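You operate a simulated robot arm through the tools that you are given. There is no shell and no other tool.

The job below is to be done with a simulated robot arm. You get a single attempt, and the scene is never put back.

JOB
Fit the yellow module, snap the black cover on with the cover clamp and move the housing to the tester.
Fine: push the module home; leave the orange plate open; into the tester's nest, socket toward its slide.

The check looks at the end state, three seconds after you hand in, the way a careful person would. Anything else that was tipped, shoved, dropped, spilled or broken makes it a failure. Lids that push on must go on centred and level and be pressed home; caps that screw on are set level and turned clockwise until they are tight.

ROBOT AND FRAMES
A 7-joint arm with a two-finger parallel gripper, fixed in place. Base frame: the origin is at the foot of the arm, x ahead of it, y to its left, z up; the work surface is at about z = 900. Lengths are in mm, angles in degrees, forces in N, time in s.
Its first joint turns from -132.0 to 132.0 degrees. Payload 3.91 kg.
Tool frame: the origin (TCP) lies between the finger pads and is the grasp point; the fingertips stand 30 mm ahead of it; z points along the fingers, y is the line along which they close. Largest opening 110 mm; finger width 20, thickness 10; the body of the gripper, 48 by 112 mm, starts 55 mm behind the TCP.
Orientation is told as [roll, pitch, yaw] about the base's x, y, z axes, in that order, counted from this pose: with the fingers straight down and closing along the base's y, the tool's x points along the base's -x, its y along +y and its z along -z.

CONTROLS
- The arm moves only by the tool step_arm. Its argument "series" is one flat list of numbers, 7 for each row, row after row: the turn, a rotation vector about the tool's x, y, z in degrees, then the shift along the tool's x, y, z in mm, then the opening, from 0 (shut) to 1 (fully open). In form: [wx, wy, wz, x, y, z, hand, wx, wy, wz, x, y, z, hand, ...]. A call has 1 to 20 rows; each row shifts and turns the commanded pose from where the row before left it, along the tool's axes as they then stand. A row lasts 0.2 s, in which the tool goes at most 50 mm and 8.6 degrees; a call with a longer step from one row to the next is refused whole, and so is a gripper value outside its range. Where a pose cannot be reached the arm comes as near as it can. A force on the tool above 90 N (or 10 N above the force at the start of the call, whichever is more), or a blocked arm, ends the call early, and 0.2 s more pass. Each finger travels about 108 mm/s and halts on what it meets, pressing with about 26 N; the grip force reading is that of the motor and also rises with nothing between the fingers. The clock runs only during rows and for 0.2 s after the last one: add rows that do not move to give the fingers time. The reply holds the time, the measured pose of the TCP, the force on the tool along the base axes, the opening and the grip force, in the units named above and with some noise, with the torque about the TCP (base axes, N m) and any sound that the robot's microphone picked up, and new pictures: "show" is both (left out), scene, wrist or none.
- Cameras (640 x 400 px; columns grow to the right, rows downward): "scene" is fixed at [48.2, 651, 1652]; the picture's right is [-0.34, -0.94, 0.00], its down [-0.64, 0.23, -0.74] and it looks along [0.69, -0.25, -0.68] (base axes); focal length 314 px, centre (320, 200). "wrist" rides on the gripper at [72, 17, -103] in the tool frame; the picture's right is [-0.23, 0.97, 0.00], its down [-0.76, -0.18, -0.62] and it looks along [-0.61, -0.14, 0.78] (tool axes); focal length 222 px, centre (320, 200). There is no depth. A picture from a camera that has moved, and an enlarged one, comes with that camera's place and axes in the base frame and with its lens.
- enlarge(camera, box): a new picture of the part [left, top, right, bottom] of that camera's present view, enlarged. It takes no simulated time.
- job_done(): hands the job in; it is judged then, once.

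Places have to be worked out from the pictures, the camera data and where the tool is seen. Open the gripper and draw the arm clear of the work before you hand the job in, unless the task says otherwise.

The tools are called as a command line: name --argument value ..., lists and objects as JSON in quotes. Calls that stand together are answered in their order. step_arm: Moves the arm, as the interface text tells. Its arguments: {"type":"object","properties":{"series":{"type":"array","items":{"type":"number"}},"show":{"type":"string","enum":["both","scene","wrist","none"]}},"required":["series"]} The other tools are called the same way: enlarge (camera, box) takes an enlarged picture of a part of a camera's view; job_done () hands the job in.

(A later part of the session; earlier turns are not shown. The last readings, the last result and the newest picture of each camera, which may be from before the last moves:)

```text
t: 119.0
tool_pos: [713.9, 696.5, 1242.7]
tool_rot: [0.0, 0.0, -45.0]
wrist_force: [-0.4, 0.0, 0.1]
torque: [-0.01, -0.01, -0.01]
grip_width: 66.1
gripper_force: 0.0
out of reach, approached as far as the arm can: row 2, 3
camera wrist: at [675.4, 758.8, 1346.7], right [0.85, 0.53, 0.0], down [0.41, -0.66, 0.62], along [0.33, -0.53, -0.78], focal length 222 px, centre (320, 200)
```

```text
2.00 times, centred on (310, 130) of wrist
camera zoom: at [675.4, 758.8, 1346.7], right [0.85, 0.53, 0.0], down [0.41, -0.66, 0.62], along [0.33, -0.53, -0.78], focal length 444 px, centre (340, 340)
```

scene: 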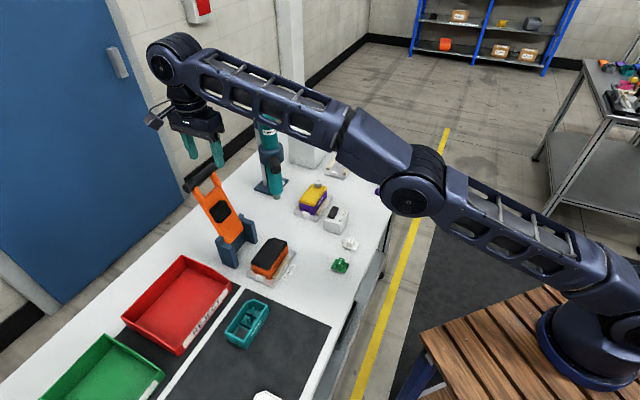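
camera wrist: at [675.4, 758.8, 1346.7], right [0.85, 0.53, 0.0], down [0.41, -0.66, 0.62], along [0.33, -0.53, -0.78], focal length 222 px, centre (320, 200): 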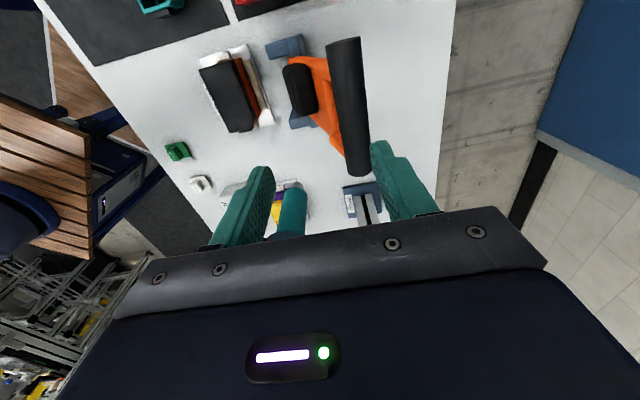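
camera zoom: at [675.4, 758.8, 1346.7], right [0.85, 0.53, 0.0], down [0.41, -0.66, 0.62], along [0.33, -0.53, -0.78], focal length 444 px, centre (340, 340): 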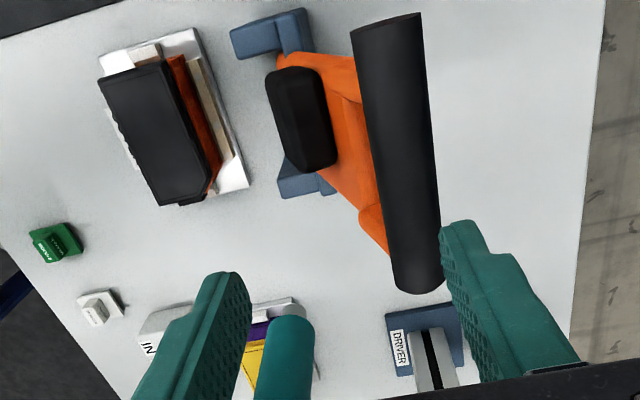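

Vertical reach ends at r≈997 here, so I back off a little and tilt the hand outward about 32° (bar still between the fingers), which extends the reach.

step_arm --series '[0, 0, 0, 0, -35, 0, 0.6, -8, 0, 0, 0, 0, 0, 0.5, -8, 0, 0, 0, 0, 0, 0.42, -8, 0, 0, 0, 0, 0, 0.42, -8, 0, 0, 0, 0, 0, 0.42, 0, 0, 0, 0, 0, 0, 0.42, 0, 0, 0, 0, 0, 0, 0.42]' --show "both"

```text
t: 120.6
tool_pos: [688.4, 671.8, 1243.7]
tool_rot: [31.9, -0.1, -45.0]
wrist_force: [-0.2, 0.8, -0.5]
torque: [0.01, -0.01, 0.0]
grip_width: 46.4
gripper_force: 0.0
camera wrist: at [609.7, 693.5, 1340.9], right [0.74, 0.42, 0.52], down [0.2, -0.88, 0.43], along [0.64, -0.22, -0.74], focal length 222 px, centre (320, 200)
```

scene: 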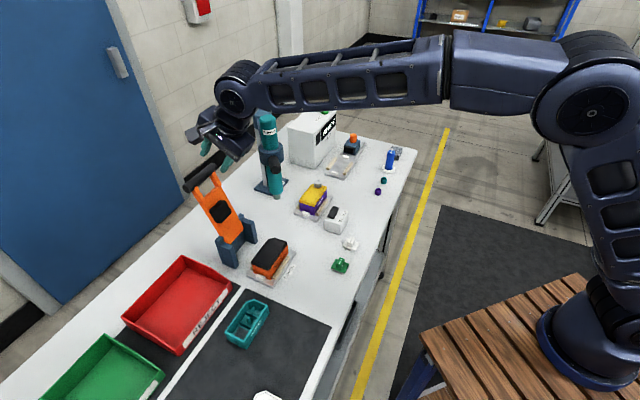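
wrist: 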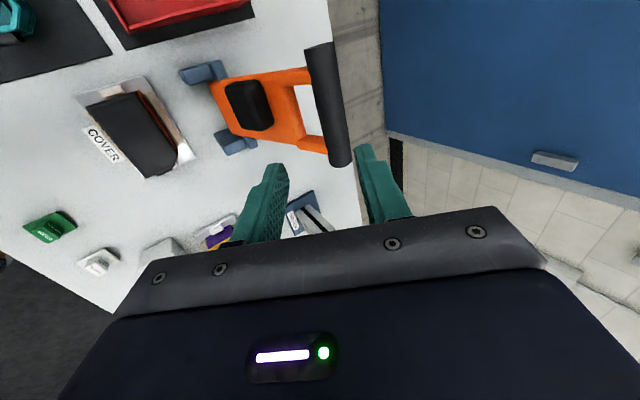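

enlarge --camera "wrist" --box '[260, 30, 400, 180]'

```text
2.67 times, centred on (330, 105) of wrist
camera zoom: at [609.7, 693.5, 1340.9], right [0.74, 0.42, 0.52], down [0.2, -0.88, 0.43], along [0.64, -0.22, -0.74], focal length 592 px, centre (293, 453)
```

zoom: 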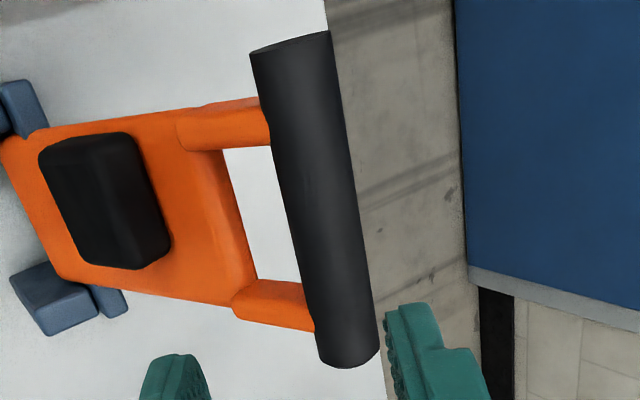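

The bar axis is at (e2≈1029, z≈1159), i.e. 107 mm ahead along the tool axis and 12 mm sideways. I line up and approach to 50 mm short of it.

step_arm --series '[0, 0, 0, 2.7, 12, 0, 0.42, 0, 0, 0, 0, 0, 30, 0.42, 0, 0, 0, 0, 0, 27, 0.42, 0, 0, 0, 0, 0, 0, 0.42, 0, 0, 0, 0, 0, 0, 0.42]' --show "both"

enlarge --camera "wrist" --box '[230, 30, 410, 220]'

enlarge --camera "scene" --box '[160, 110, 270, 210]'

```text
t: 121.8
tool_pos: [717.0, 702.6, 1201.1]
tool_rot: [32.0, 0.0, -45.0]
wrist_force: [-0.3, 0.6, 0.7]
torque: [-0.01, 0.02, 0.0]
grip_width: 46.1
gripper_force: 0.1
camera wrist: at [637.4, 724.9, 1299.0], right [0.74, 0.42, 0.52], down [0.2, -0.88, 0.43], along [0.64, -0.22, -0.74], focal length 222 px, centre (320, 200)
```

scene: 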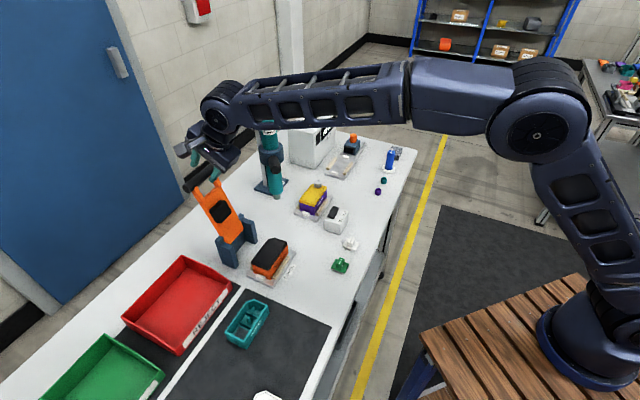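
wrist: 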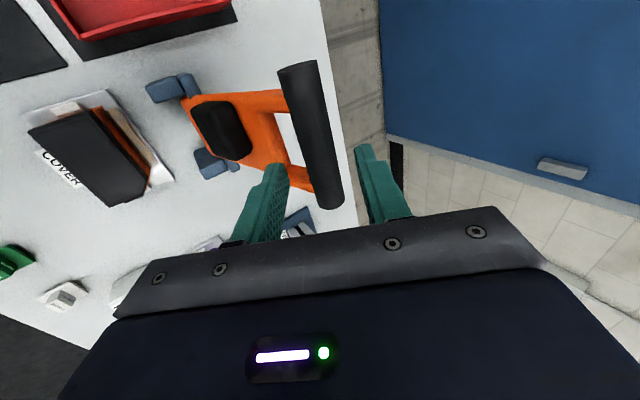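

```text
2.11 times, centred on (320, 125) of wrist
camera zoom: at [637.4, 724.9, 1299.0], right [0.74, 0.42, 0.52], down [0.2, -0.88, 0.43], along [0.64, -0.22, -0.74], focal length 468 px, centre (320, 358)
```

zoom: 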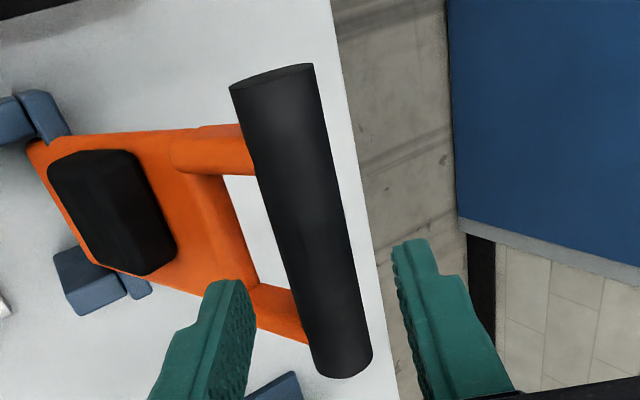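

```text
4.00 times, centred on (215, 160) of scene
camera zoom: at [48.2, 651.0, 1652.0], right [-0.34, -0.94, 0.0], down [-0.64, 0.23, -0.74], along [0.69, -0.25, -0.68], focal length 1258 px, centre (740, 360)
```

zoom: 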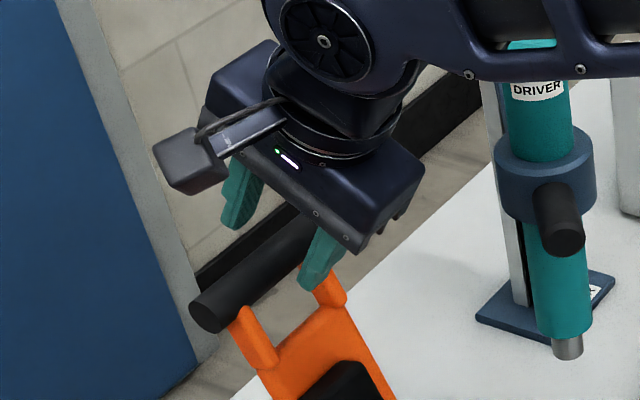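

Well aligned (bar within ~1 mm of the finger mid-plane). I advance 48 mm along the tool axis so the bar lies between the pads.

step_arm --series '[0, 0, 0, 1, -1, 16, 0.42, 0, 0, 0, 0, 0, 16, 0.42, 0, 0, 0, 0, 0, 10, 0.42, 0, 0, 0, 0, 0, 6, 0.42, 0, 0, 0, 0, 0, 0, 0.42]' --show "both"

enlarge --camera "wrist" --box '[230, 80, 410, 240]'

enlarge --camera "scene" --box '[170, 120, 260, 210]'

```text
t: 123.0
tool_pos: [732.5, 720.9, 1160.4]
tool_rot: [32.0, 0.0, -45.0]
wrist_force: [-0.2, 0.6, -0.5]
torque: [-0.01, 0.01, -0.03]
grip_width: 46.1
gripper_force: 0.1
camera wrist: at [653.3, 743.4, 1258.5], right [0.74, 0.42, 0.52], down [0.2, -0.88, 0.43], along [0.64, -0.22, -0.74], focal length 222 px, centre (320, 200)
```

scene: 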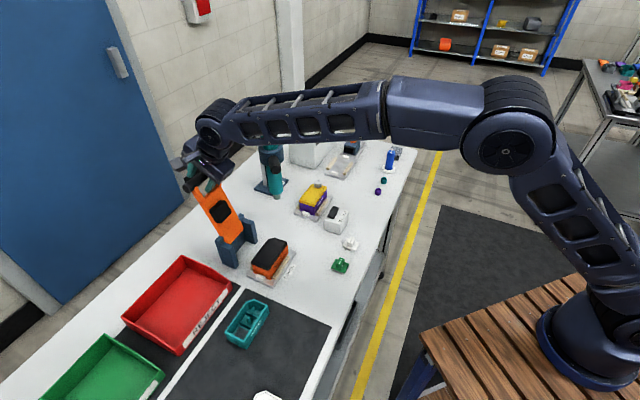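
wrist: 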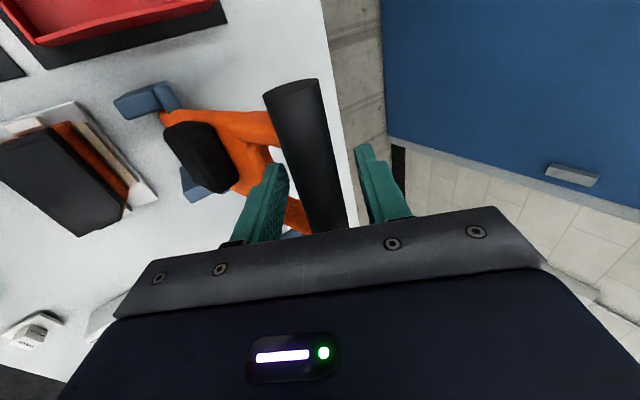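

```text
2.50 times, centred on (320, 160) of wrist
camera zoom: at [653.3, 743.4, 1258.5], right [0.74, 0.42, 0.52], down [0.2, -0.88, 0.43], along [0.64, -0.22, -0.74], focal length 555 px, centre (320, 300)
```

zoom: 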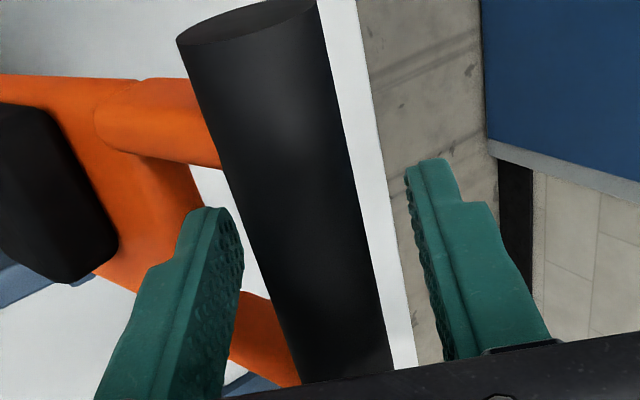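

```text
4.44 times, centred on (215, 165) of scene
camera zoom: at [48.2, 651.0, 1652.0], right [-0.34, -0.94, 0.0], down [-0.64, 0.23, -0.74], along [0.69, -0.25, -0.68], focal length 1397 px, centre (787, 356)
```

zoom: 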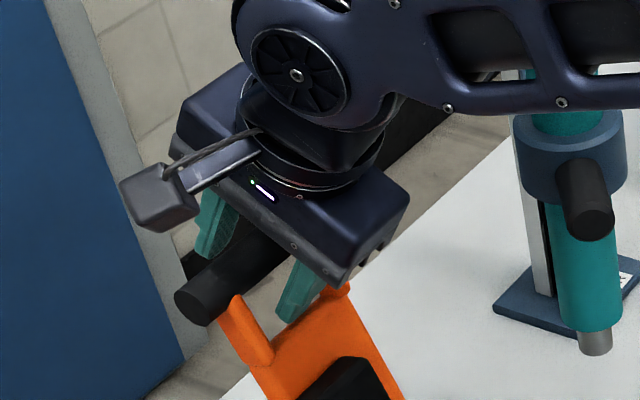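

The bar lies between the fingers. I close on it.

step_arm --series '[0, 0, 0, 0, 0, 0, 0.36, 0, 0, 0, 0, 0, 0, 0.3, 0, 0, 0, 0, 0, 0, 0.24, 0, 0, 0, 0, 0, 0, 0.18, 0, 0, 0, 0, 0, 0, 0.15, 0, 0, 0, 0, 0, 0, 0.15]' --show "wrist"

```text
t: 124.4
tool_pos: [732.5, 720.7, 1161.2]
tool_rot: [31.9, -0.1, -45.0]
wrist_force: [1.8, 2.3, 3.0]
torque: [0.11, -0.08, -0.57]
grip_width: 23.0
gripper_force: 45.5
camera wrist: at [653.3, 743.4, 1258.7], right [0.74, 0.42, 0.52], down [0.2, -0.88, 0.43], along [0.64, -0.22, -0.74], focal length 222 px, centre (320, 200)
```

wrist: 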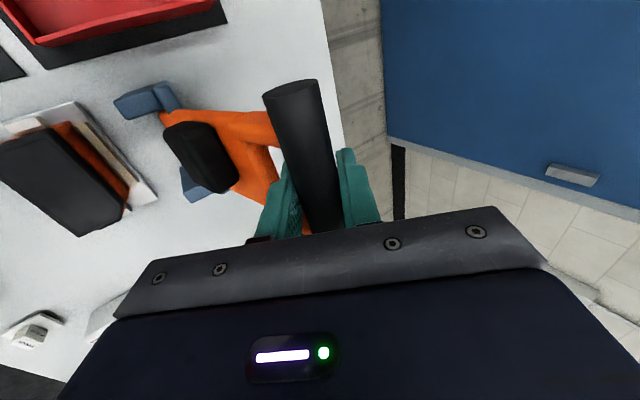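

Bar gripped (23 mm). I start pulling it along the arc about the hinge (first ~10°), checking forces.

step_arm --series '[0, 0, 0, 0, -5.8, -6.4, 0.15, 0, 0, 0, 0, -5.8, -6.5, 0.15, 0, 0, 0, 0, -6.6, -6.3, 0.15, 0, 0, 0, 0, -6.7, -6.2, 0.15, 0, 0, 0, 0, 0, 0, 0.15]' --show "both"

```text
t: 125.6
tool_pos: [706.6, 695.9, 1170.4]
tool_rot: [32.2, 0.1, -45.0]
wrist_force: [7.3, 2.7, 32.8]
torque: [-0.37, -0.19, 0.85]
grip_width: 23.4
gripper_force: 44.9
camera wrist: at [627.5, 717.6, 1268.9], right [0.74, 0.42, 0.52], down [0.2, -0.88, 0.43], along [0.64, -0.22, -0.74], focal length 222 px, centre (320, 200)
```

scene: 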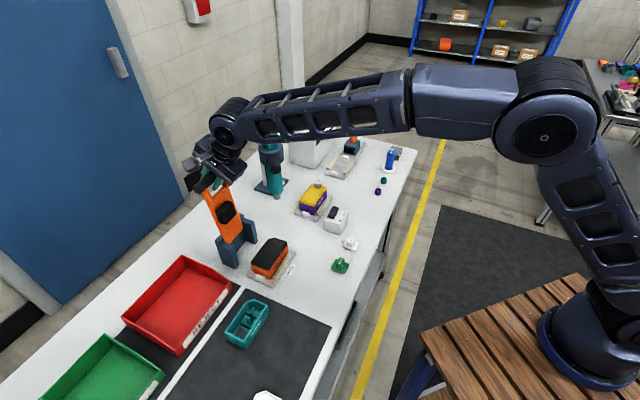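
wrist: 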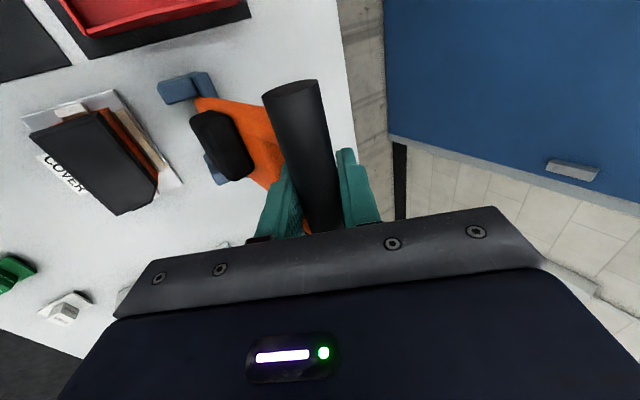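

The plate follows. The upward force suggests the arc rises a little more (hinge nearer e2≈948). I continue over the top with the refined arc.

step_arm --series '[0, 0, 0, 0, -7.8, -8.2, 0.15, 0, 0, 0, 0, -7.8, -8.2, 0.15, 0, 0, 0, 0, -9.2, -6.5, 0.15, 0, 0, 0, 0, -9.2, -6.4, 0.15, 0, 0, 0, 0, 0, 0, 0.15]' --show "scene"

```text
t: 126.8
tool_pos: [674.9, 665.7, 1175.0]
tool_rot: [31.8, 0.1, -45.0]
wrist_force: [-1.5, -4.0, -17.0]
torque: [-0.23, 0.47, 0.02]
grip_width: 22.5
gripper_force: 44.5
```

scene: 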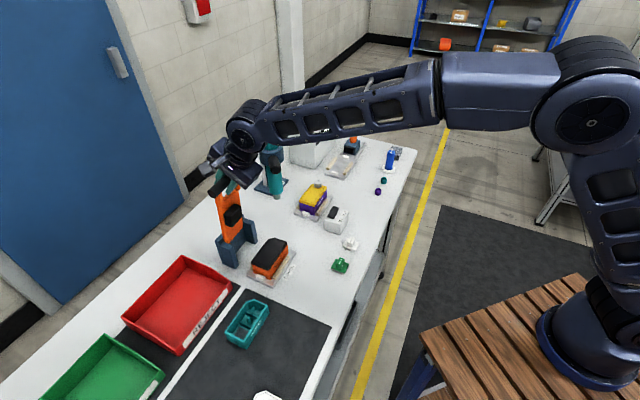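

step_arm --series '[0, 0, 0, 0, -8.4, -3.8, 0.15, 0, 0, 0, 0, -8.4, -3.7, 0.15, 0, 0, 0, 0, -10.2, -4.4, 0.15, 0, 0, 0, 0, -10.3, -4.3, 0.15, 0, 0, 0, 0, 0, 0, 0.15]' --show "none"

```text
t: 128.0
tool_pos: [647.1, 635.4, 1170.1]
tool_rot: [32.0, 0.0, -45.1]
wrist_force: [-0.5, 4.2, -5.2]
torque: [0.27, -0.12, -0.63]
grip_width: 22.5
gripper_force: 45.5
```

On track (forces small). I now straighten the hand to vertical while holding the bar (the round bar turns in the grip).

step_arm --series '[8, 0, 0, 0, 0, 0, 0.15, 8, 0, 0, 0, 0, 0, 0.15, 8, 0, 0, 0, 0, 0, 0.15, 8, 0, 0, 0, 0, 0, 0.15, 0, 0, 0, 0, 0, 0, 0.15]' --show "both"

```text
t: 129.2
tool_pos: [648.3, 636.6, 1170.3]
tool_rot: [-0.1, 0.0, -45.1]
wrist_force: [-3.8, 0.7, 1.3]
torque: [0.11, 0.58, 0.53]
grip_width: 22.3
gripper_force: 44.7
camera wrist: at [609.7, 698.9, 1274.3], right [0.85, 0.53, 0.0], down [0.41, -0.66, 0.62], along [0.33, -0.53, -0.78], focal length 222 px, centre (320, 200)
```

scene: 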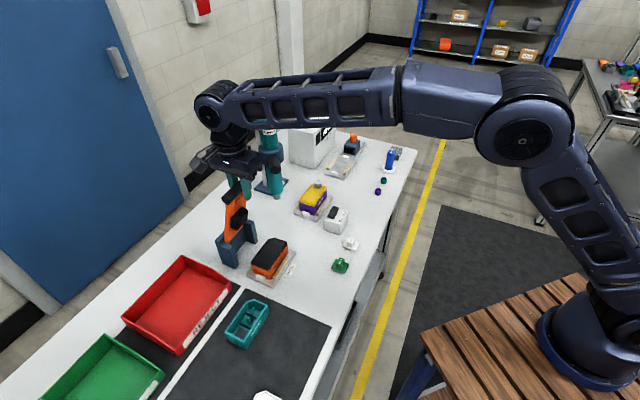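
wrist: 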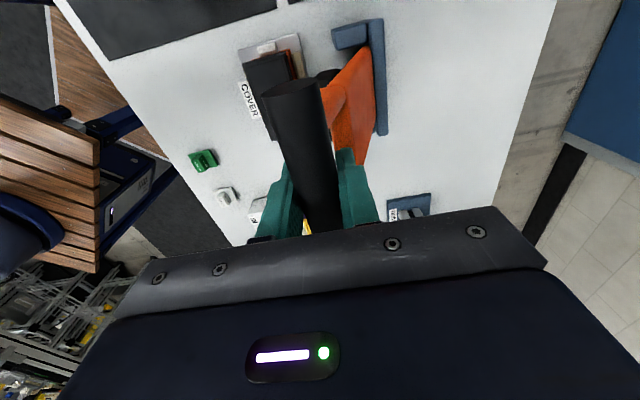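

Continuing down the arc with the vertical hand, checking forces along the way.

step_arm --series '[0, 0, 0, 0, -10.9, 2.4, 0.15, 0, 0, 0, 0, -10.7, 3.3, 0.15, 0, 0, 0, 0, -10.5, 3.8, 0.15, 0, 0, 0, 0, -10.3, 4.2, 0.15, 0, 0, 0, 0, -10, 4.8, 0.15, 0, 0, 0, 0, -9.8, 5.3, 0.15, 0, 0, 0, 0, 0, 0, 0.15]' --show "none"

```text
t: 130.8
tool_pos: [604.5, 592.0, 1147.5]
tool_rot: [0.1, -0.1, -45.1]
wrist_force: [-0.4, 3.4, -2.3]
torque: [0.34, 0.2, 0.53]
grip_width: 23.0
gripper_force: 45.5
```

step_arm --series '[0, 0, 0, 0, -9.5, 5.8, 0.15, 0, 0, 0, 0, -9.2, 6.3, 0.15, 0, 0, 0, 0, -8.8, 6.8, 0.15, 0, 0, 0, 0, -8.5, 7.3, 0.15, 0, 0, 0, 0, -8, 7.7, 0.15, 0, 0, 0, 0, -7.7, 8, 0.15, 0, 0, 0, 0, -7.2, 8.5, 0.15, 0, 0, 0, 0, -6.9, 8.8, 0.15, 0, 0, 0, 0, 0, 0, 0.15]' --show "both"

```text
t: 132.8
tool_pos: [557.4, 544.7, 1086.8]
tool_rot: [-0.1, 0.0, -45.1]
wrist_force: [8.3, 24.5, -15.6]
torque: [0.09, 0.15, -0.07]
grip_width: 22.4
gripper_force: 44.5
camera wrist: at [519.2, 607.9, 1190.0], right [0.85, 0.53, 0.0], down [0.41, -0.66, 0.62], along [0.33, -0.53, -0.78], focal length 222 px, centre (320, 200)
```

scene: 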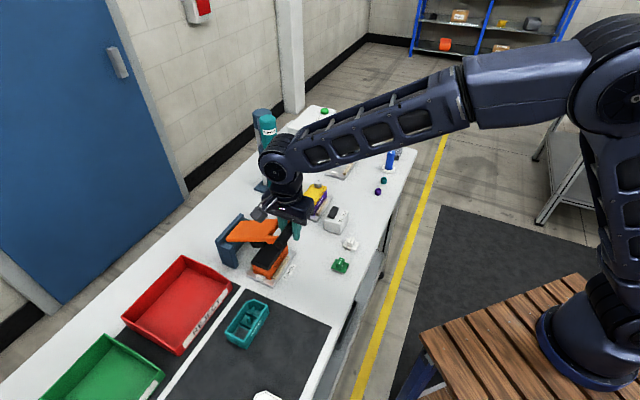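
wrist: 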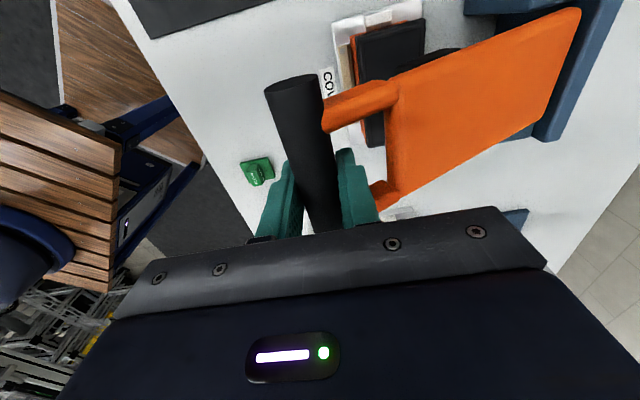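

The radial pull (28 N toward the hinge) shows I'm ~2 mm too far out; I correct the circle (hinge ≈(953.5,961), R≈213) and continue down.

step_arm --series '[0, 0, 0, 0, -5.4, 9.8, 0.15, 0, 0, 0, 0, -5.4, 9.8, 0.15, 0, 0, 0, 0, -5.1, 9.9, 0.15, 0, 0, 0, 0, -5, 10, 0.15, 0, 0, 0, 0, 0, 0, 0.15]' --show "both"

enlarge --camera "scene" --box '[210, 190, 310, 290]'

```text
t: 134.0
tool_pos: [544.0, 530.9, 1048.2]
tool_rot: [-0.1, -0.1, -45.1]
wrist_force: [28.4, 50.9, -19.5]
torque: [0.79, 0.28, 0.78]
grip_width: 22.5
gripper_force: 44.3
camera wrist: at [505.3, 593.6, 1151.6], right [0.85, 0.53, 0.0], down [0.41, -0.66, 0.62], along [0.33, -0.53, -0.78], focal length 222 px, centre (320, 200)
```

scene: 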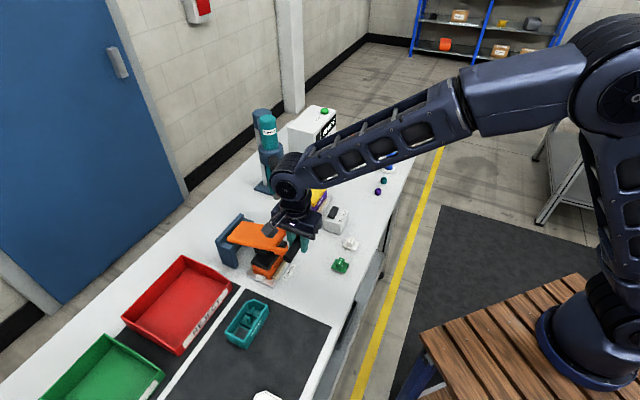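
wrist: 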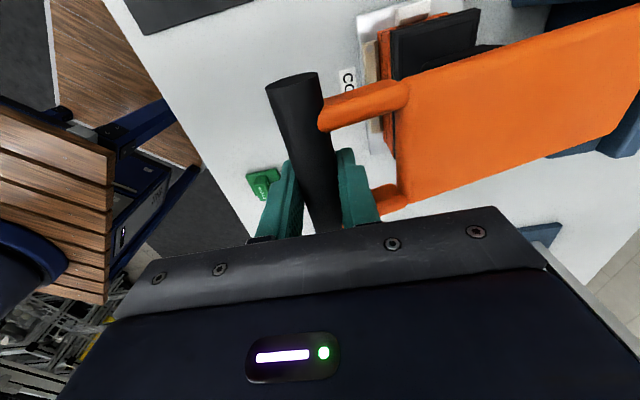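

```text
4.00 times, centred on (260, 240) of scene
camera zoom: at [48.2, 651.0, 1652.0], right [-0.34, -0.94, 0.0], down [-0.64, 0.23, -0.74], along [0.69, -0.25, -0.68], focal length 1258 px, centre (560, 40)
```

zoom: 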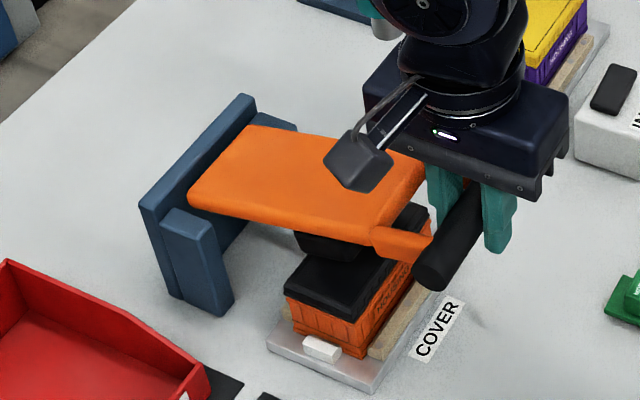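

The cover and pad are lined up; the radial force shows the true arc is tighter (fit: hinge ≈(950,970), R≈205.5). I continue down, relaxing inward.

step_arm --series '[0, 0, 0, 0, 0.5, 5, 0.15, 0, 0, 0, 0, 0, 5, 0.15, 0, 0, 0, 0, -1, 6, 0.15, 0, 0, 0, 0, 0, 0, 0.15]' --show "none"

```text
t: 135.0
tool_pos: [541.3, 528.0, 1031.5]
tool_rot: [-0.2, -0.1, -45.0]
wrist_force: [-11.6, -19.8, 3.8]
torque: [-0.24, -0.18, 0.84]
grip_width: 23.0
gripper_force: 45.1
```

step_arm --series '[0, 0, 0, 0, -3.5, 5.8, 0.15, 0, 0, 0, 0, -3, 5.8, 0.15, 0, 0, 0, 0, 0, 0, 0.15]' --show "none"

enlarge --camera "scene" --box '[235, 215, 315, 285]'

```text
t: 135.8
tool_pos: [538.1, 526.1, 1019.7]
tool_rot: [0.1, 0.1, -45.0]
wrist_force: [26.9, 15.7, -4.0]
torque: [0.18, -0.53, 0.85]
grip_width: 23.2
gripper_force: 44.7
```

```text
5.71 times, centred on (275, 250) of scene
camera zoom: at [48.2, 651.0, 1652.0], right [-0.34, -0.94, 0.0], down [-0.64, 0.23, -0.74], along [0.69, -0.25, -0.68], focal length 1796 px, centre (577, -86)
```

zoom: 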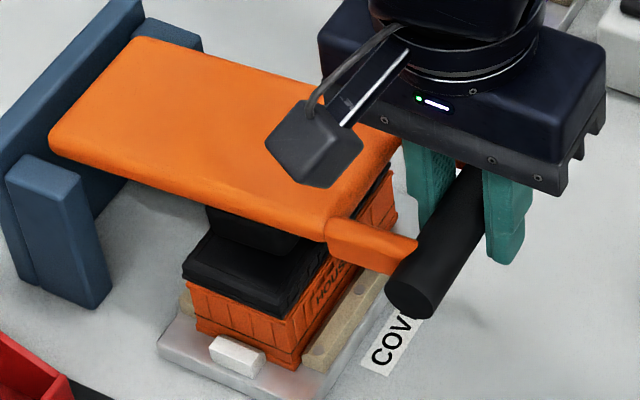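

step_arm --series '[0, 0, 0, 0, 0.5, 4, 0.15, 0, 0, 0, 0, -0.5, 4, 0.15, 0, 0, 0, 0, -0.5, 4, 0.15, 0, 0, 0, 0, 0, 0, 0.15]' --show "none"

enlarge --camera "scene" --box '[235, 215, 315, 285]'

```text
t: 136.8
tool_pos: [537.6, 523.5, 1006.0]
tool_rot: [-0.1, 0.0, -45.0]
wrist_force: [19.0, -11.6, -0.1]
torque: [-0.4, -0.48, 0.53]
grip_width: 23.5
gripper_force: 44.7
```

```text
5.71 times, centred on (275, 250) of scene
camera zoom: at [48.2, 651.0, 1652.0], right [-0.34, -0.94, 0.0], down [-0.64, 0.23, -0.74], along [0.69, -0.25, -0.68], focal length 1796 px, centre (577, -86)
```

zoom: 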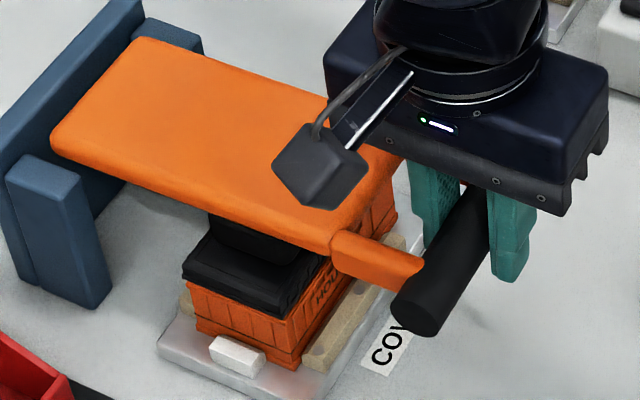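

step_arm --series '[0, 0, 0, -1, -0.3, 3, 0.15, 0, 0, 0, 0, -0.3, 3, 0.15, 0, 0, 0, 0, 0, 0, 0.15]' --show "none"

enlarge --camera "scene" --box '[245, 235, 295, 280]'

```text
t: 137.6
tool_pos: [536.9, 524.9, 1002.1]
tool_rot: [-0.2, -0.1, -45.0]
wrist_force: [11.5, -5.5, -3.2]
torque: [0.28, 0.39, 0.18]
grip_width: 23.4
gripper_force: 44.9
```

```text
8.89 times, centred on (270, 258) of scene
camera zoom: at [48.2, 651.0, 1652.0], right [-0.34, -0.94, 0.0], down [-0.64, 0.23, -0.74], along [0.69, -0.25, -0.68], focal length 2795 px, centre (764, -311)
```

zoom: 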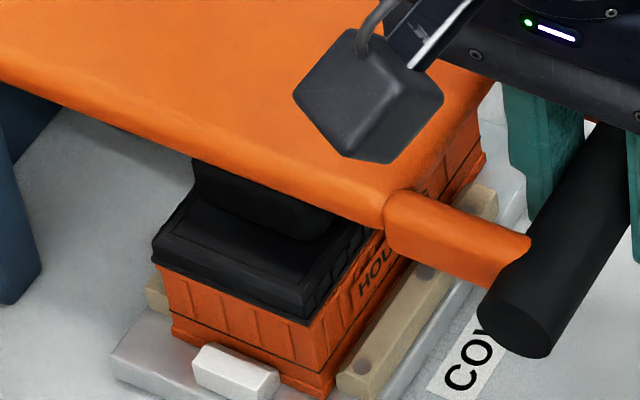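

step_arm --series '[0, 0, 0, -0.5, -0.3, 2.5, 0.15, 0, 0, 0, 0, -0.2, 2.5, 0.15, 0, 0, 0, 0, 0, 0, 0.15]' --show "none"

enlarge --camera "scene" --box '[245, 235, 295, 280]'

```text
t: 138.4
tool_pos: [537.4, 523.9, 998.2]
tool_rot: [0.0, 0.0, -45.0]
wrist_force: [1.7, -9.2, 11.8]
torque: [0.0, -0.2, -0.65]
grip_width: 23.4
gripper_force: 45.0
```

```text
8.89 times, centred on (270, 258) of scene
camera zoom: at [48.2, 651.0, 1652.0], right [-0.34, -0.94, 0.0], down [-0.64, 0.23, -0.74], along [0.69, -0.25, -0.68], focal length 2795 px, centre (764, -311)
```

zoom: 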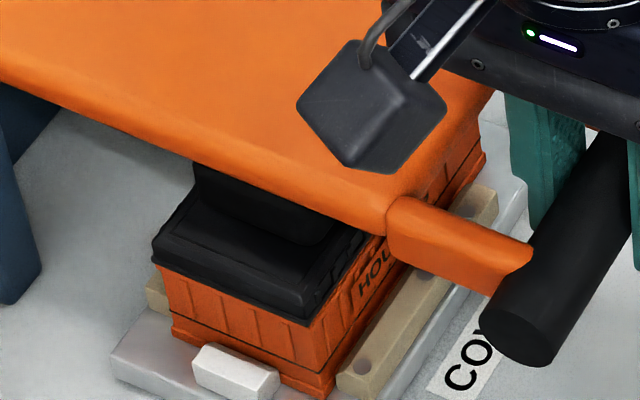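

Contact begins (12 N). I keep pressing down in small steps, watching for force and the snap sound.

step_arm --series '[0, 0, 0, 0, -0.1, 1.5, 0.15, 0, 0, 0, 0, 0, 1.5, 0.15, 0, 0, 0, 0, 0, 0, 0.15]' --show "none"

```text
t: 139.2
tool_pos: [534.9, 523.5, 997.4]
tool_rot: [0.2, 0.1, -45.0]
wrist_force: [2.1, 3.0, 42.7]
torque: [0.31, 0.1, -0.59]
grip_width: 23.2
gripper_force: 45.5
```

step_arm --series '[0, 0, 0, 0, 0, 1.2, 0.15, 0, 0, 0, 0, 0, 0, 0.15]' --show "none"

enlarge --camera "scene" --box '[245, 235, 295, 280]'

```text
t: 139.8
tool_pos: [537.4, 523.2, 995.6]
tool_rot: [0.3, 0.0, -45.0]
wrist_force: [37.4, 43.5, 23.9]
torque: [0.9, -1.33, 0.73]
grip_width: 23.8
gripper_force: 46.2
```

```text
8.89 times, centred on (270, 258) of scene
camera zoom: at [48.2, 651.0, 1652.0], right [-0.34, -0.94, 0.0], down [-0.64, 0.23, -0.74], along [0.69, -0.25, -0.68], focal length 2795 px, centre (764, -311)
```

zoom: 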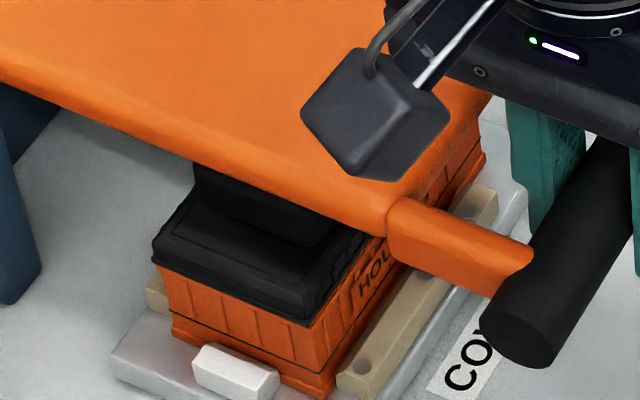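

The bar has started slipping in the grip. I release it (the plate rests on the cover by its weight), rise, and will press on the bar from above with closed fingers for more force.

step_arm --series '[0, 0, 0, 0, 0, -1, 0.2, 0, 0, 0, 0, 0, 0, 0.24, 0, 0, 0, 0, 0, 0, 0.3, 0, 0, 0, 0, 0, 0, 0.42, 0, 0, 0, 0, 0, 0, 0.42]' --show "both"

enlarge --camera "scene" --box '[245, 225, 315, 285]'

```text
t: 141.0
tool_pos: [536.8, 522.8, 994.8]
tool_rot: [0.0, 0.0, -45.1]
wrist_force: [-0.6, 0.0, 0.2]
torque: [0.02, 0.02, -0.06]
grip_width: 46.3
gripper_force: 0.1
camera wrist: at [498.6, 585.5, 1098.4], right [0.85, 0.53, 0.0], down [0.41, -0.66, 0.62], along [0.33, -0.53, -0.78], focal length 222 px, centre (320, 200)
```

scene: 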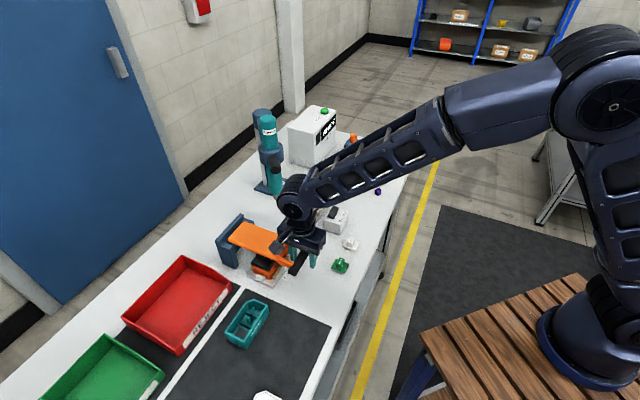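
wrist: 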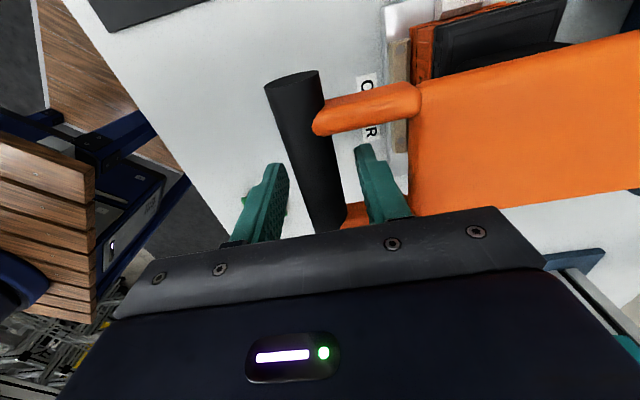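

```text
6.67 times, centred on (280, 255) of scene
camera zoom: at [48.2, 651.0, 1652.0], right [-0.34, -0.94, 0.0], down [-0.64, 0.23, -0.74], along [0.69, -0.25, -0.68], focal length 2096 px, centre (587, -167)
```

zoom: 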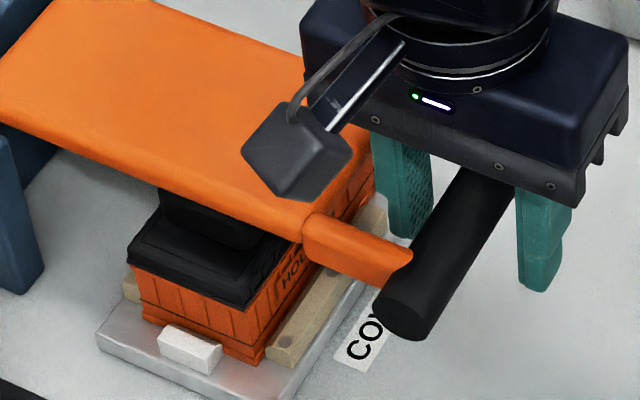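

The plate rests on the cover. I rise above the bar, close the fingers and press down on it.

step_arm --series '[0, 0, 0, 0, 0, -20, 0.42, 0, 0, 0, 0, 0, -25, 0.42, 0, 0, 0, 0, 0, -20, 0.42, 0, 0, 0, 0, 0, 0, 0.0, 0, 0, 0, 0, 0, 0, 0.0, 0, 0, 0, 0, 0, 12, 0.0, 0, 0, 0, 0, 0, 5, 0.0, 0, 0, 0, 0, 0, 0, 0.0]' --show "wrist"

enlarge --camera "scene" --box '[245, 215, 325, 285]'

```text
t: 142.8
tool_pos: [537.4, 521.5, 1040.4]
tool_rot: [0.0, 0.0, -44.9]
wrist_force: [0.7, -0.8, 0.1]
torque: [0.04, 0.01, 0.01]
grip_width: 0.0
gripper_force: 25.7
camera wrist: at [498.4, 585.1, 1145.6], right [0.85, 0.53, 0.0], down [0.41, -0.66, 0.62], along [0.33, -0.53, -0.78], focal length 222 px, centre (320, 200)
```

wrist: 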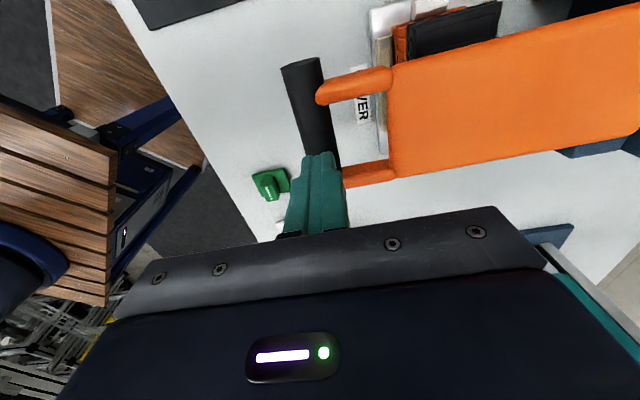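

```text
5.71 times, centred on (285, 250) of scene
camera zoom: at [48.2, 651.0, 1652.0], right [-0.34, -0.94, 0.0], down [-0.64, 0.23, -0.74], along [0.69, -0.25, -0.68], focal length 1796 px, centre (520, -86)
```

zoom: 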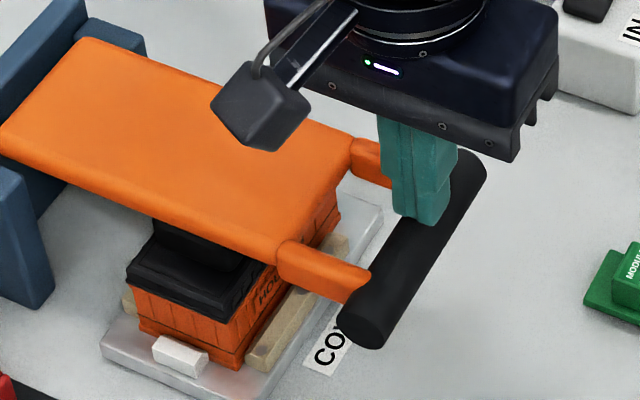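

Fingers are centred over the bar. I press down step by step, watching force and sound.

step_arm --series '[0, 0, 0, 0, 0, 2, 0.0, 0, 0, 0, 0, 0, 2, 0.0, 0, 0, 0, 0, 0, 0, 0.0]' --show "none"

```text
t: 143.6
tool_pos: [536.1, 522.4, 1037.9]
tool_rot: [0.1, 0.0, -45.0]
wrist_force: [0.9, -0.9, -0.3]
torque: [0.0, 0.01, 0.0]
grip_width: 0.2
gripper_force: 26.0
```

step_arm --series '[0, 0, 0, 0, 0, 2, 0.0, 0, 0, 0, 0, 0, 1.5, 0.0, 0, 0, 0, 0, 0, 1.5, 0.0, 0, 0, 0, 0, 0, 0, 0.0]' --show "none"

```text
t: 144.6
tool_pos: [537.4, 522.4, 1033.8]
tool_rot: [0.0, 0.0, -45.0]
wrist_force: [1.0, 1.6, 21.3]
torque: [-0.06, -0.18, 0.06]
grip_width: 0.0
gripper_force: 26.3
```

step_arm --series '[0, 0, 0, 0, 0, 1.2, 0.0, 0, 0, 0, 0, 0, 1.2, 0.0, 0, 0, 0, 0, 0, 0, 0.0]' --show "none"

```text
t: 145.4
tool_pos: [537.0, 524.0, 1032.8]
tool_rot: [0.2, 0.1, -44.9]
wrist_force: [0.6, 1.4, 62.3]
torque: [-0.37, -0.44, 0.11]
grip_width: 0.1
gripper_force: 25.9
```

step_arm --series '[0, 0, 0, 0, 0, 0.8, 0.0, 0, 0, 0, 0, 0, 0.5, 0.0, 0, 0, 0, 0, 0, 0, 0.0]' --show "none"

enlarge --camera "scene" --box '[245, 235, 295, 280]'

```text
t: 146.2
tool_pos: [536.9, 523.0, 1033.7]
tool_rot: [0.4, 0.1, -45.1]
wrist_force: [4.9, 5.5, 76.7]
torque: [-0.38, -0.7, -0.03]
grip_width: 0.0
gripper_force: 26.4
```

```text
8.89 times, centred on (270, 258) of scene
camera zoom: at [48.2, 651.0, 1652.0], right [-0.34, -0.94, 0.0], down [-0.64, 0.23, -0.74], along [0.69, -0.25, -0.68], focal length 2795 px, centre (764, -311)
```

zoom: 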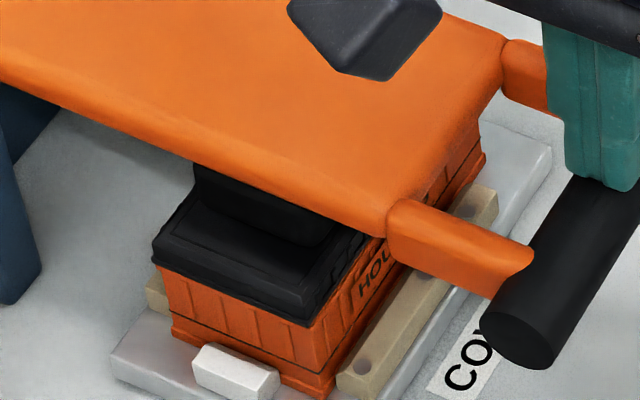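

enlarge --camera "scene" --box '[248, 246, 288, 278]'

enlarge --camera "wrist" --box '[360, 0, 520, 100]'

```text
12.50 times, centred on (268, 262) of scene
camera zoom: at [48.2, 651.0, 1652.0], right [-0.34, -0.94, 0.0], down [-0.64, 0.23, -0.74], along [0.69, -0.25, -0.68], focal length 3930 px, centre (970, -575)
```

zoom: 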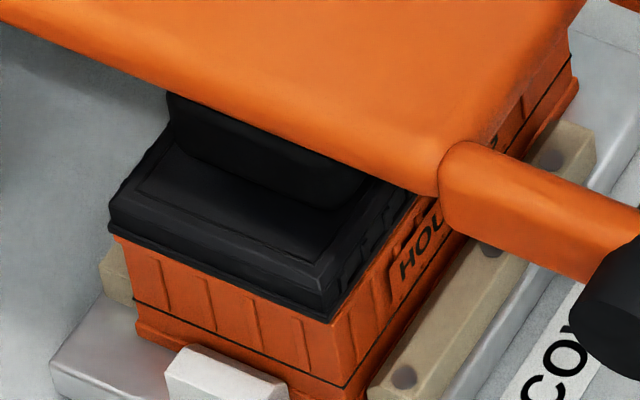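

```text
4.00 times, centred on (440, 50) of wrist
camera zoom: at [498.2, 585.2, 1137.4], right [0.85, 0.53, 0.01], down [0.41, -0.67, 0.62], along [0.33, -0.53, -0.78], focal length 888 px, centre (-160, 800)
```

zoom: 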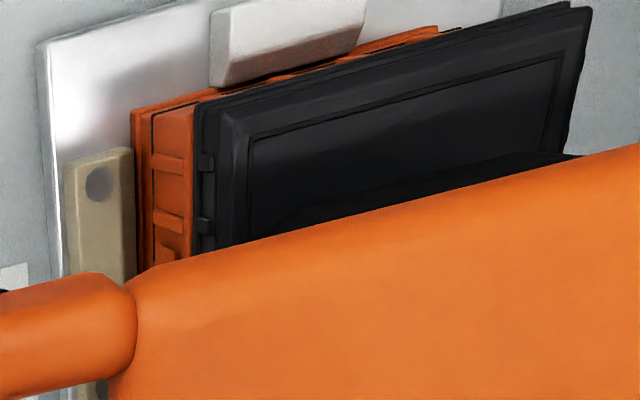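

The flange now looks much closer to the rim. I compare in close-up: distance flange-to-groove now versus the fitted purple unit.

enlarge --camera "scene" --box '[253, 257, 285, 282]'

enlarge --camera "scene" --box '[278, 228, 310, 253]'

```text
16.00 times, centred on (269, 270) of scene
camera zoom: at [48.2, 651.0, 1652.0], right [-0.34, -0.94, 0.0], down [-0.64, 0.23, -0.74], along [0.69, -0.25, -0.68], focal length 5030 px, centre (1136, -912)
```

zoom: 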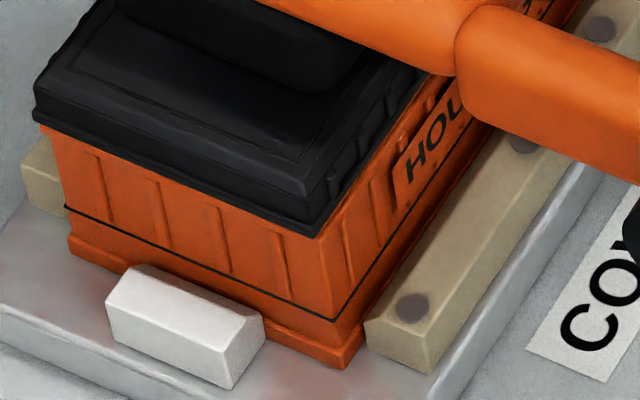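

```text
16.00 times, centred on (294, 240) of scene
camera zoom: at [48.2, 651.0, 1652.0], right [-0.34, -0.94, 0.0], down [-0.64, 0.23, -0.74], along [0.69, -0.25, -0.68], focal length 5030 px, centre (736, -448)
```

zoom: 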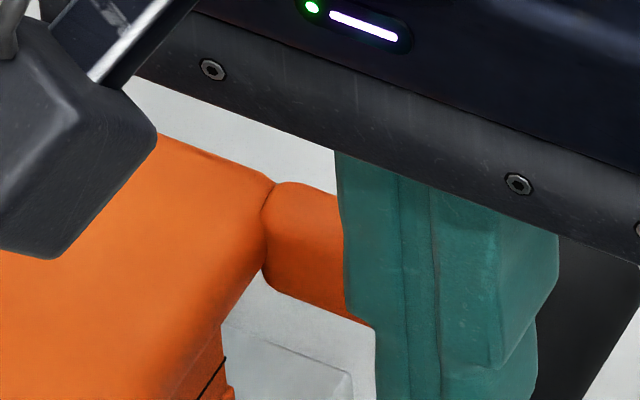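

The flange-to-groove distance now matches the fitted purple cover (84 vs 85 px) on both corners: the cover is home and level. Now I re-grip the bar to swing the plate back open.

step_arm --series '[0, 0, 0, 0, 0, -10, 0.0, 0, 0, 0, 0, 0, -25, 0.1, 0, 0, 0, 0, 0, 0, 0.42, 0, 0, 0, 0, 0, 0, 0.42, 0, 0, 0, 0, 0, 25, 0.42, 0, 0, 0, 0, 0, 25, 0.42, 0, 0, 0, 0, 0, 19, 0.42, 0, 0, 0, 0, 0, 0, 0.42, 0, 0, 0, 0, 0, 0, 0.42]' --show "wrist"

enlarge --camera "scene" --box '[245, 215, 325, 285]'

```text
t: 148.2
tool_pos: [538.6, 524.5, 996.8]
tool_rot: [0.0, 0.1, -44.9]
wrist_force: [-0.8, -1.1, 0.1]
torque: [-0.02, 0.0, 0.02]
grip_width: 46.2
gripper_force: 0.1
camera wrist: at [499.2, 586.9, 1100.5], right [0.85, 0.53, 0.0], down [0.41, -0.66, 0.62], along [0.33, -0.53, -0.78], focal length 222 px, centre (320, 200)
```

wrist: 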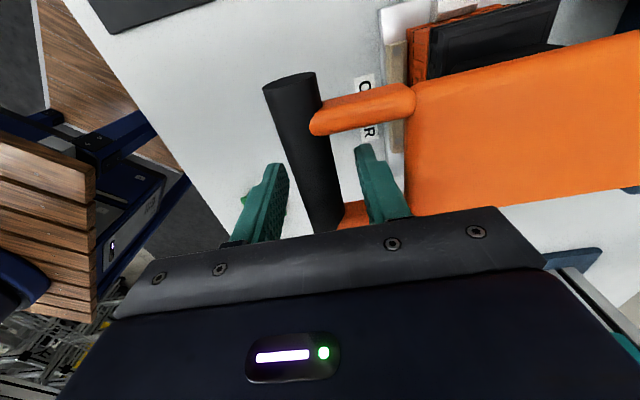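

```text
5.71 times, centred on (285, 250) of scene
camera zoom: at [48.2, 651.0, 1652.0], right [-0.34, -0.94, 0.0], down [-0.64, 0.23, -0.74], along [0.69, -0.25, -0.68], focal length 1796 px, centre (520, -86)
```

zoom: 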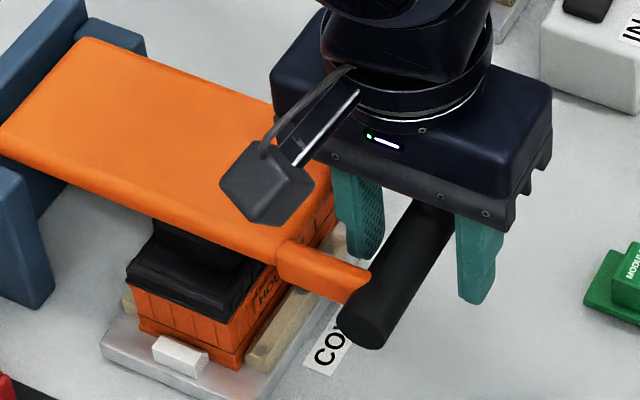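

step_arm --series '[0, 0, 0, 0, -1.5, 3, 0.42, 0, 0, 0, 0, 0, 0, 0.34, 0, 0, 0, 0, 0, 0, 0.28, 0, 0, 0, 0, 0, 0, 0.22, 0, 0, 0, 0, 0, 0, 0.15, 0, 0, 0, 0, 0, 0, 0.15]' --show "none"

```text
t: 149.6
tool_pos: [537.0, 523.4, 992.8]
tool_rot: [0.1, 0.0, -45.0]
wrist_force: [11.5, 13.2, -0.8]
torque: [0.03, 0.06, 0.17]
grip_width: 25.2
gripper_force: 8.4
```

step_arm --series '[0, 0, 0, 0, 0.8, 0, 0.15, 0, 0, 0, 0, 0, 0, 0.15, 0, 0, 0, 0, 0, 0, 0.15]' --show "none"

```text
t: 150.4
tool_pos: [536.9, 523.8, 991.1]
tool_rot: [0.1, 0.0, -45.0]
wrist_force: [7.2, 13.5, 0.2]
torque: [0.02, 0.01, -0.07]
grip_width: 24.2
gripper_force: 7.7
```

I lift the bar slightly to check the plate follows.

step_arm --series '[0, 0, 0, 0, 1, -4, 0.12, 0, 0, 0, 0, 0.5, -6, 0.12, 0, 0, 0, 0, 0.8, -8, 0.12, 0, 0, 0, 0, 0, 0, 0.12]' --show "wrist"

enlarge --camera "scene" --box '[245, 215, 325, 285]'

```text
t: 151.4
tool_pos: [539.0, 524.5, 1011.0]
tool_rot: [0.0, 0.0, -45.0]
wrist_force: [6.0, 20.3, -3.7]
torque: [0.09, -0.04, -0.81]
grip_width: 23.3
gripper_force: 44.8
camera wrist: at [500.1, 587.7, 1114.7], right [0.85, 0.53, 0.0], down [0.41, -0.66, 0.62], along [0.33, -0.53, -0.78], focal length 222 px, centre (320, 200)
```

wrist: 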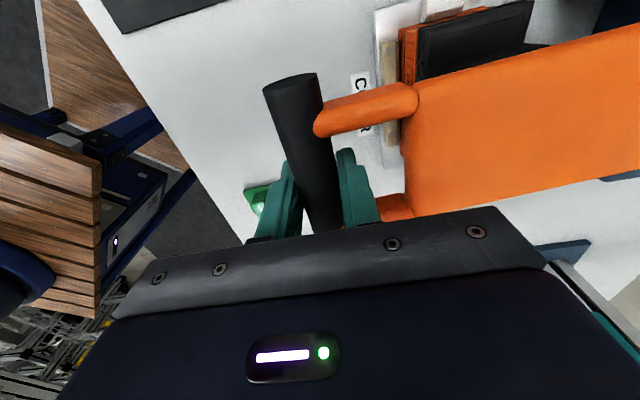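

```text
5.71 times, centred on (285, 250) of scene
camera zoom: at [48.2, 651.0, 1652.0], right [-0.34, -0.94, 0.0], down [-0.64, 0.23, -0.74], along [0.69, -0.25, -0.68], focal length 1796 px, centre (520, -86)
```

zoom: 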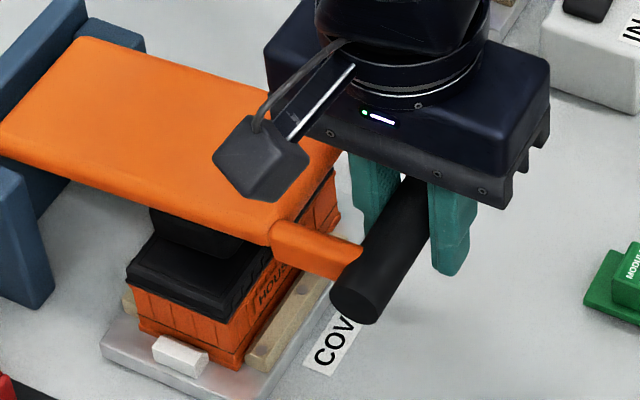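

The plate lifts with the bar. I continue back up along the arc.

step_arm --series '[0, 0, 0, 0, 3, -11.5, 0.12, 0, 0, 0, 0, 3.3, -11.5, 0.12, 0, 0, 0, 0, 3.2, -9.8, 0.12, 0, 0, 0, 0, 3.5, -9.6, 0.12, 0, 0, 0, 0, 4.1, -9.4, 0.12, 0, 0, 0, 0, 4.6, -9.3, 0.12, 0, 0, 0, 0, 0, 0, 0.12]' --show "none"

```text
t: 153.0
tool_pos: [552.9, 540.0, 1072.9]
tool_rot: [0.0, 0.1, -45.0]
wrist_force: [-22.3, -22.0, 12.0]
torque: [-0.44, 0.41, -0.08]
grip_width: 22.1
gripper_force: 45.0
```

step_arm --series '[0, 0, 0, 0, 2.6, -9.5, 0.12, 0, 0, 0, 0, 3.3, -9.1, 0.12, 0, 0, 0, 0, 6, -8.5, 0.12, 0, 0, 0, 0, 6.5, -8.1, 0.12, 0, 0, 0, 0, 7, -7.7, 0.12, 0, 0, 0, 0, 7.2, -7.4, 0.12, 0, 0, 0, 0, 0, 0, 0.12]' --show "none"

```text
t: 154.6
tool_pos: [577.5, 563.0, 1122.1]
tool_rot: [0.1, -0.2, -45.0]
wrist_force: [13.7, 7.5, -18.7]
torque: [-0.34, -0.05, 0.83]
grip_width: 23.1
gripper_force: 45.2
```

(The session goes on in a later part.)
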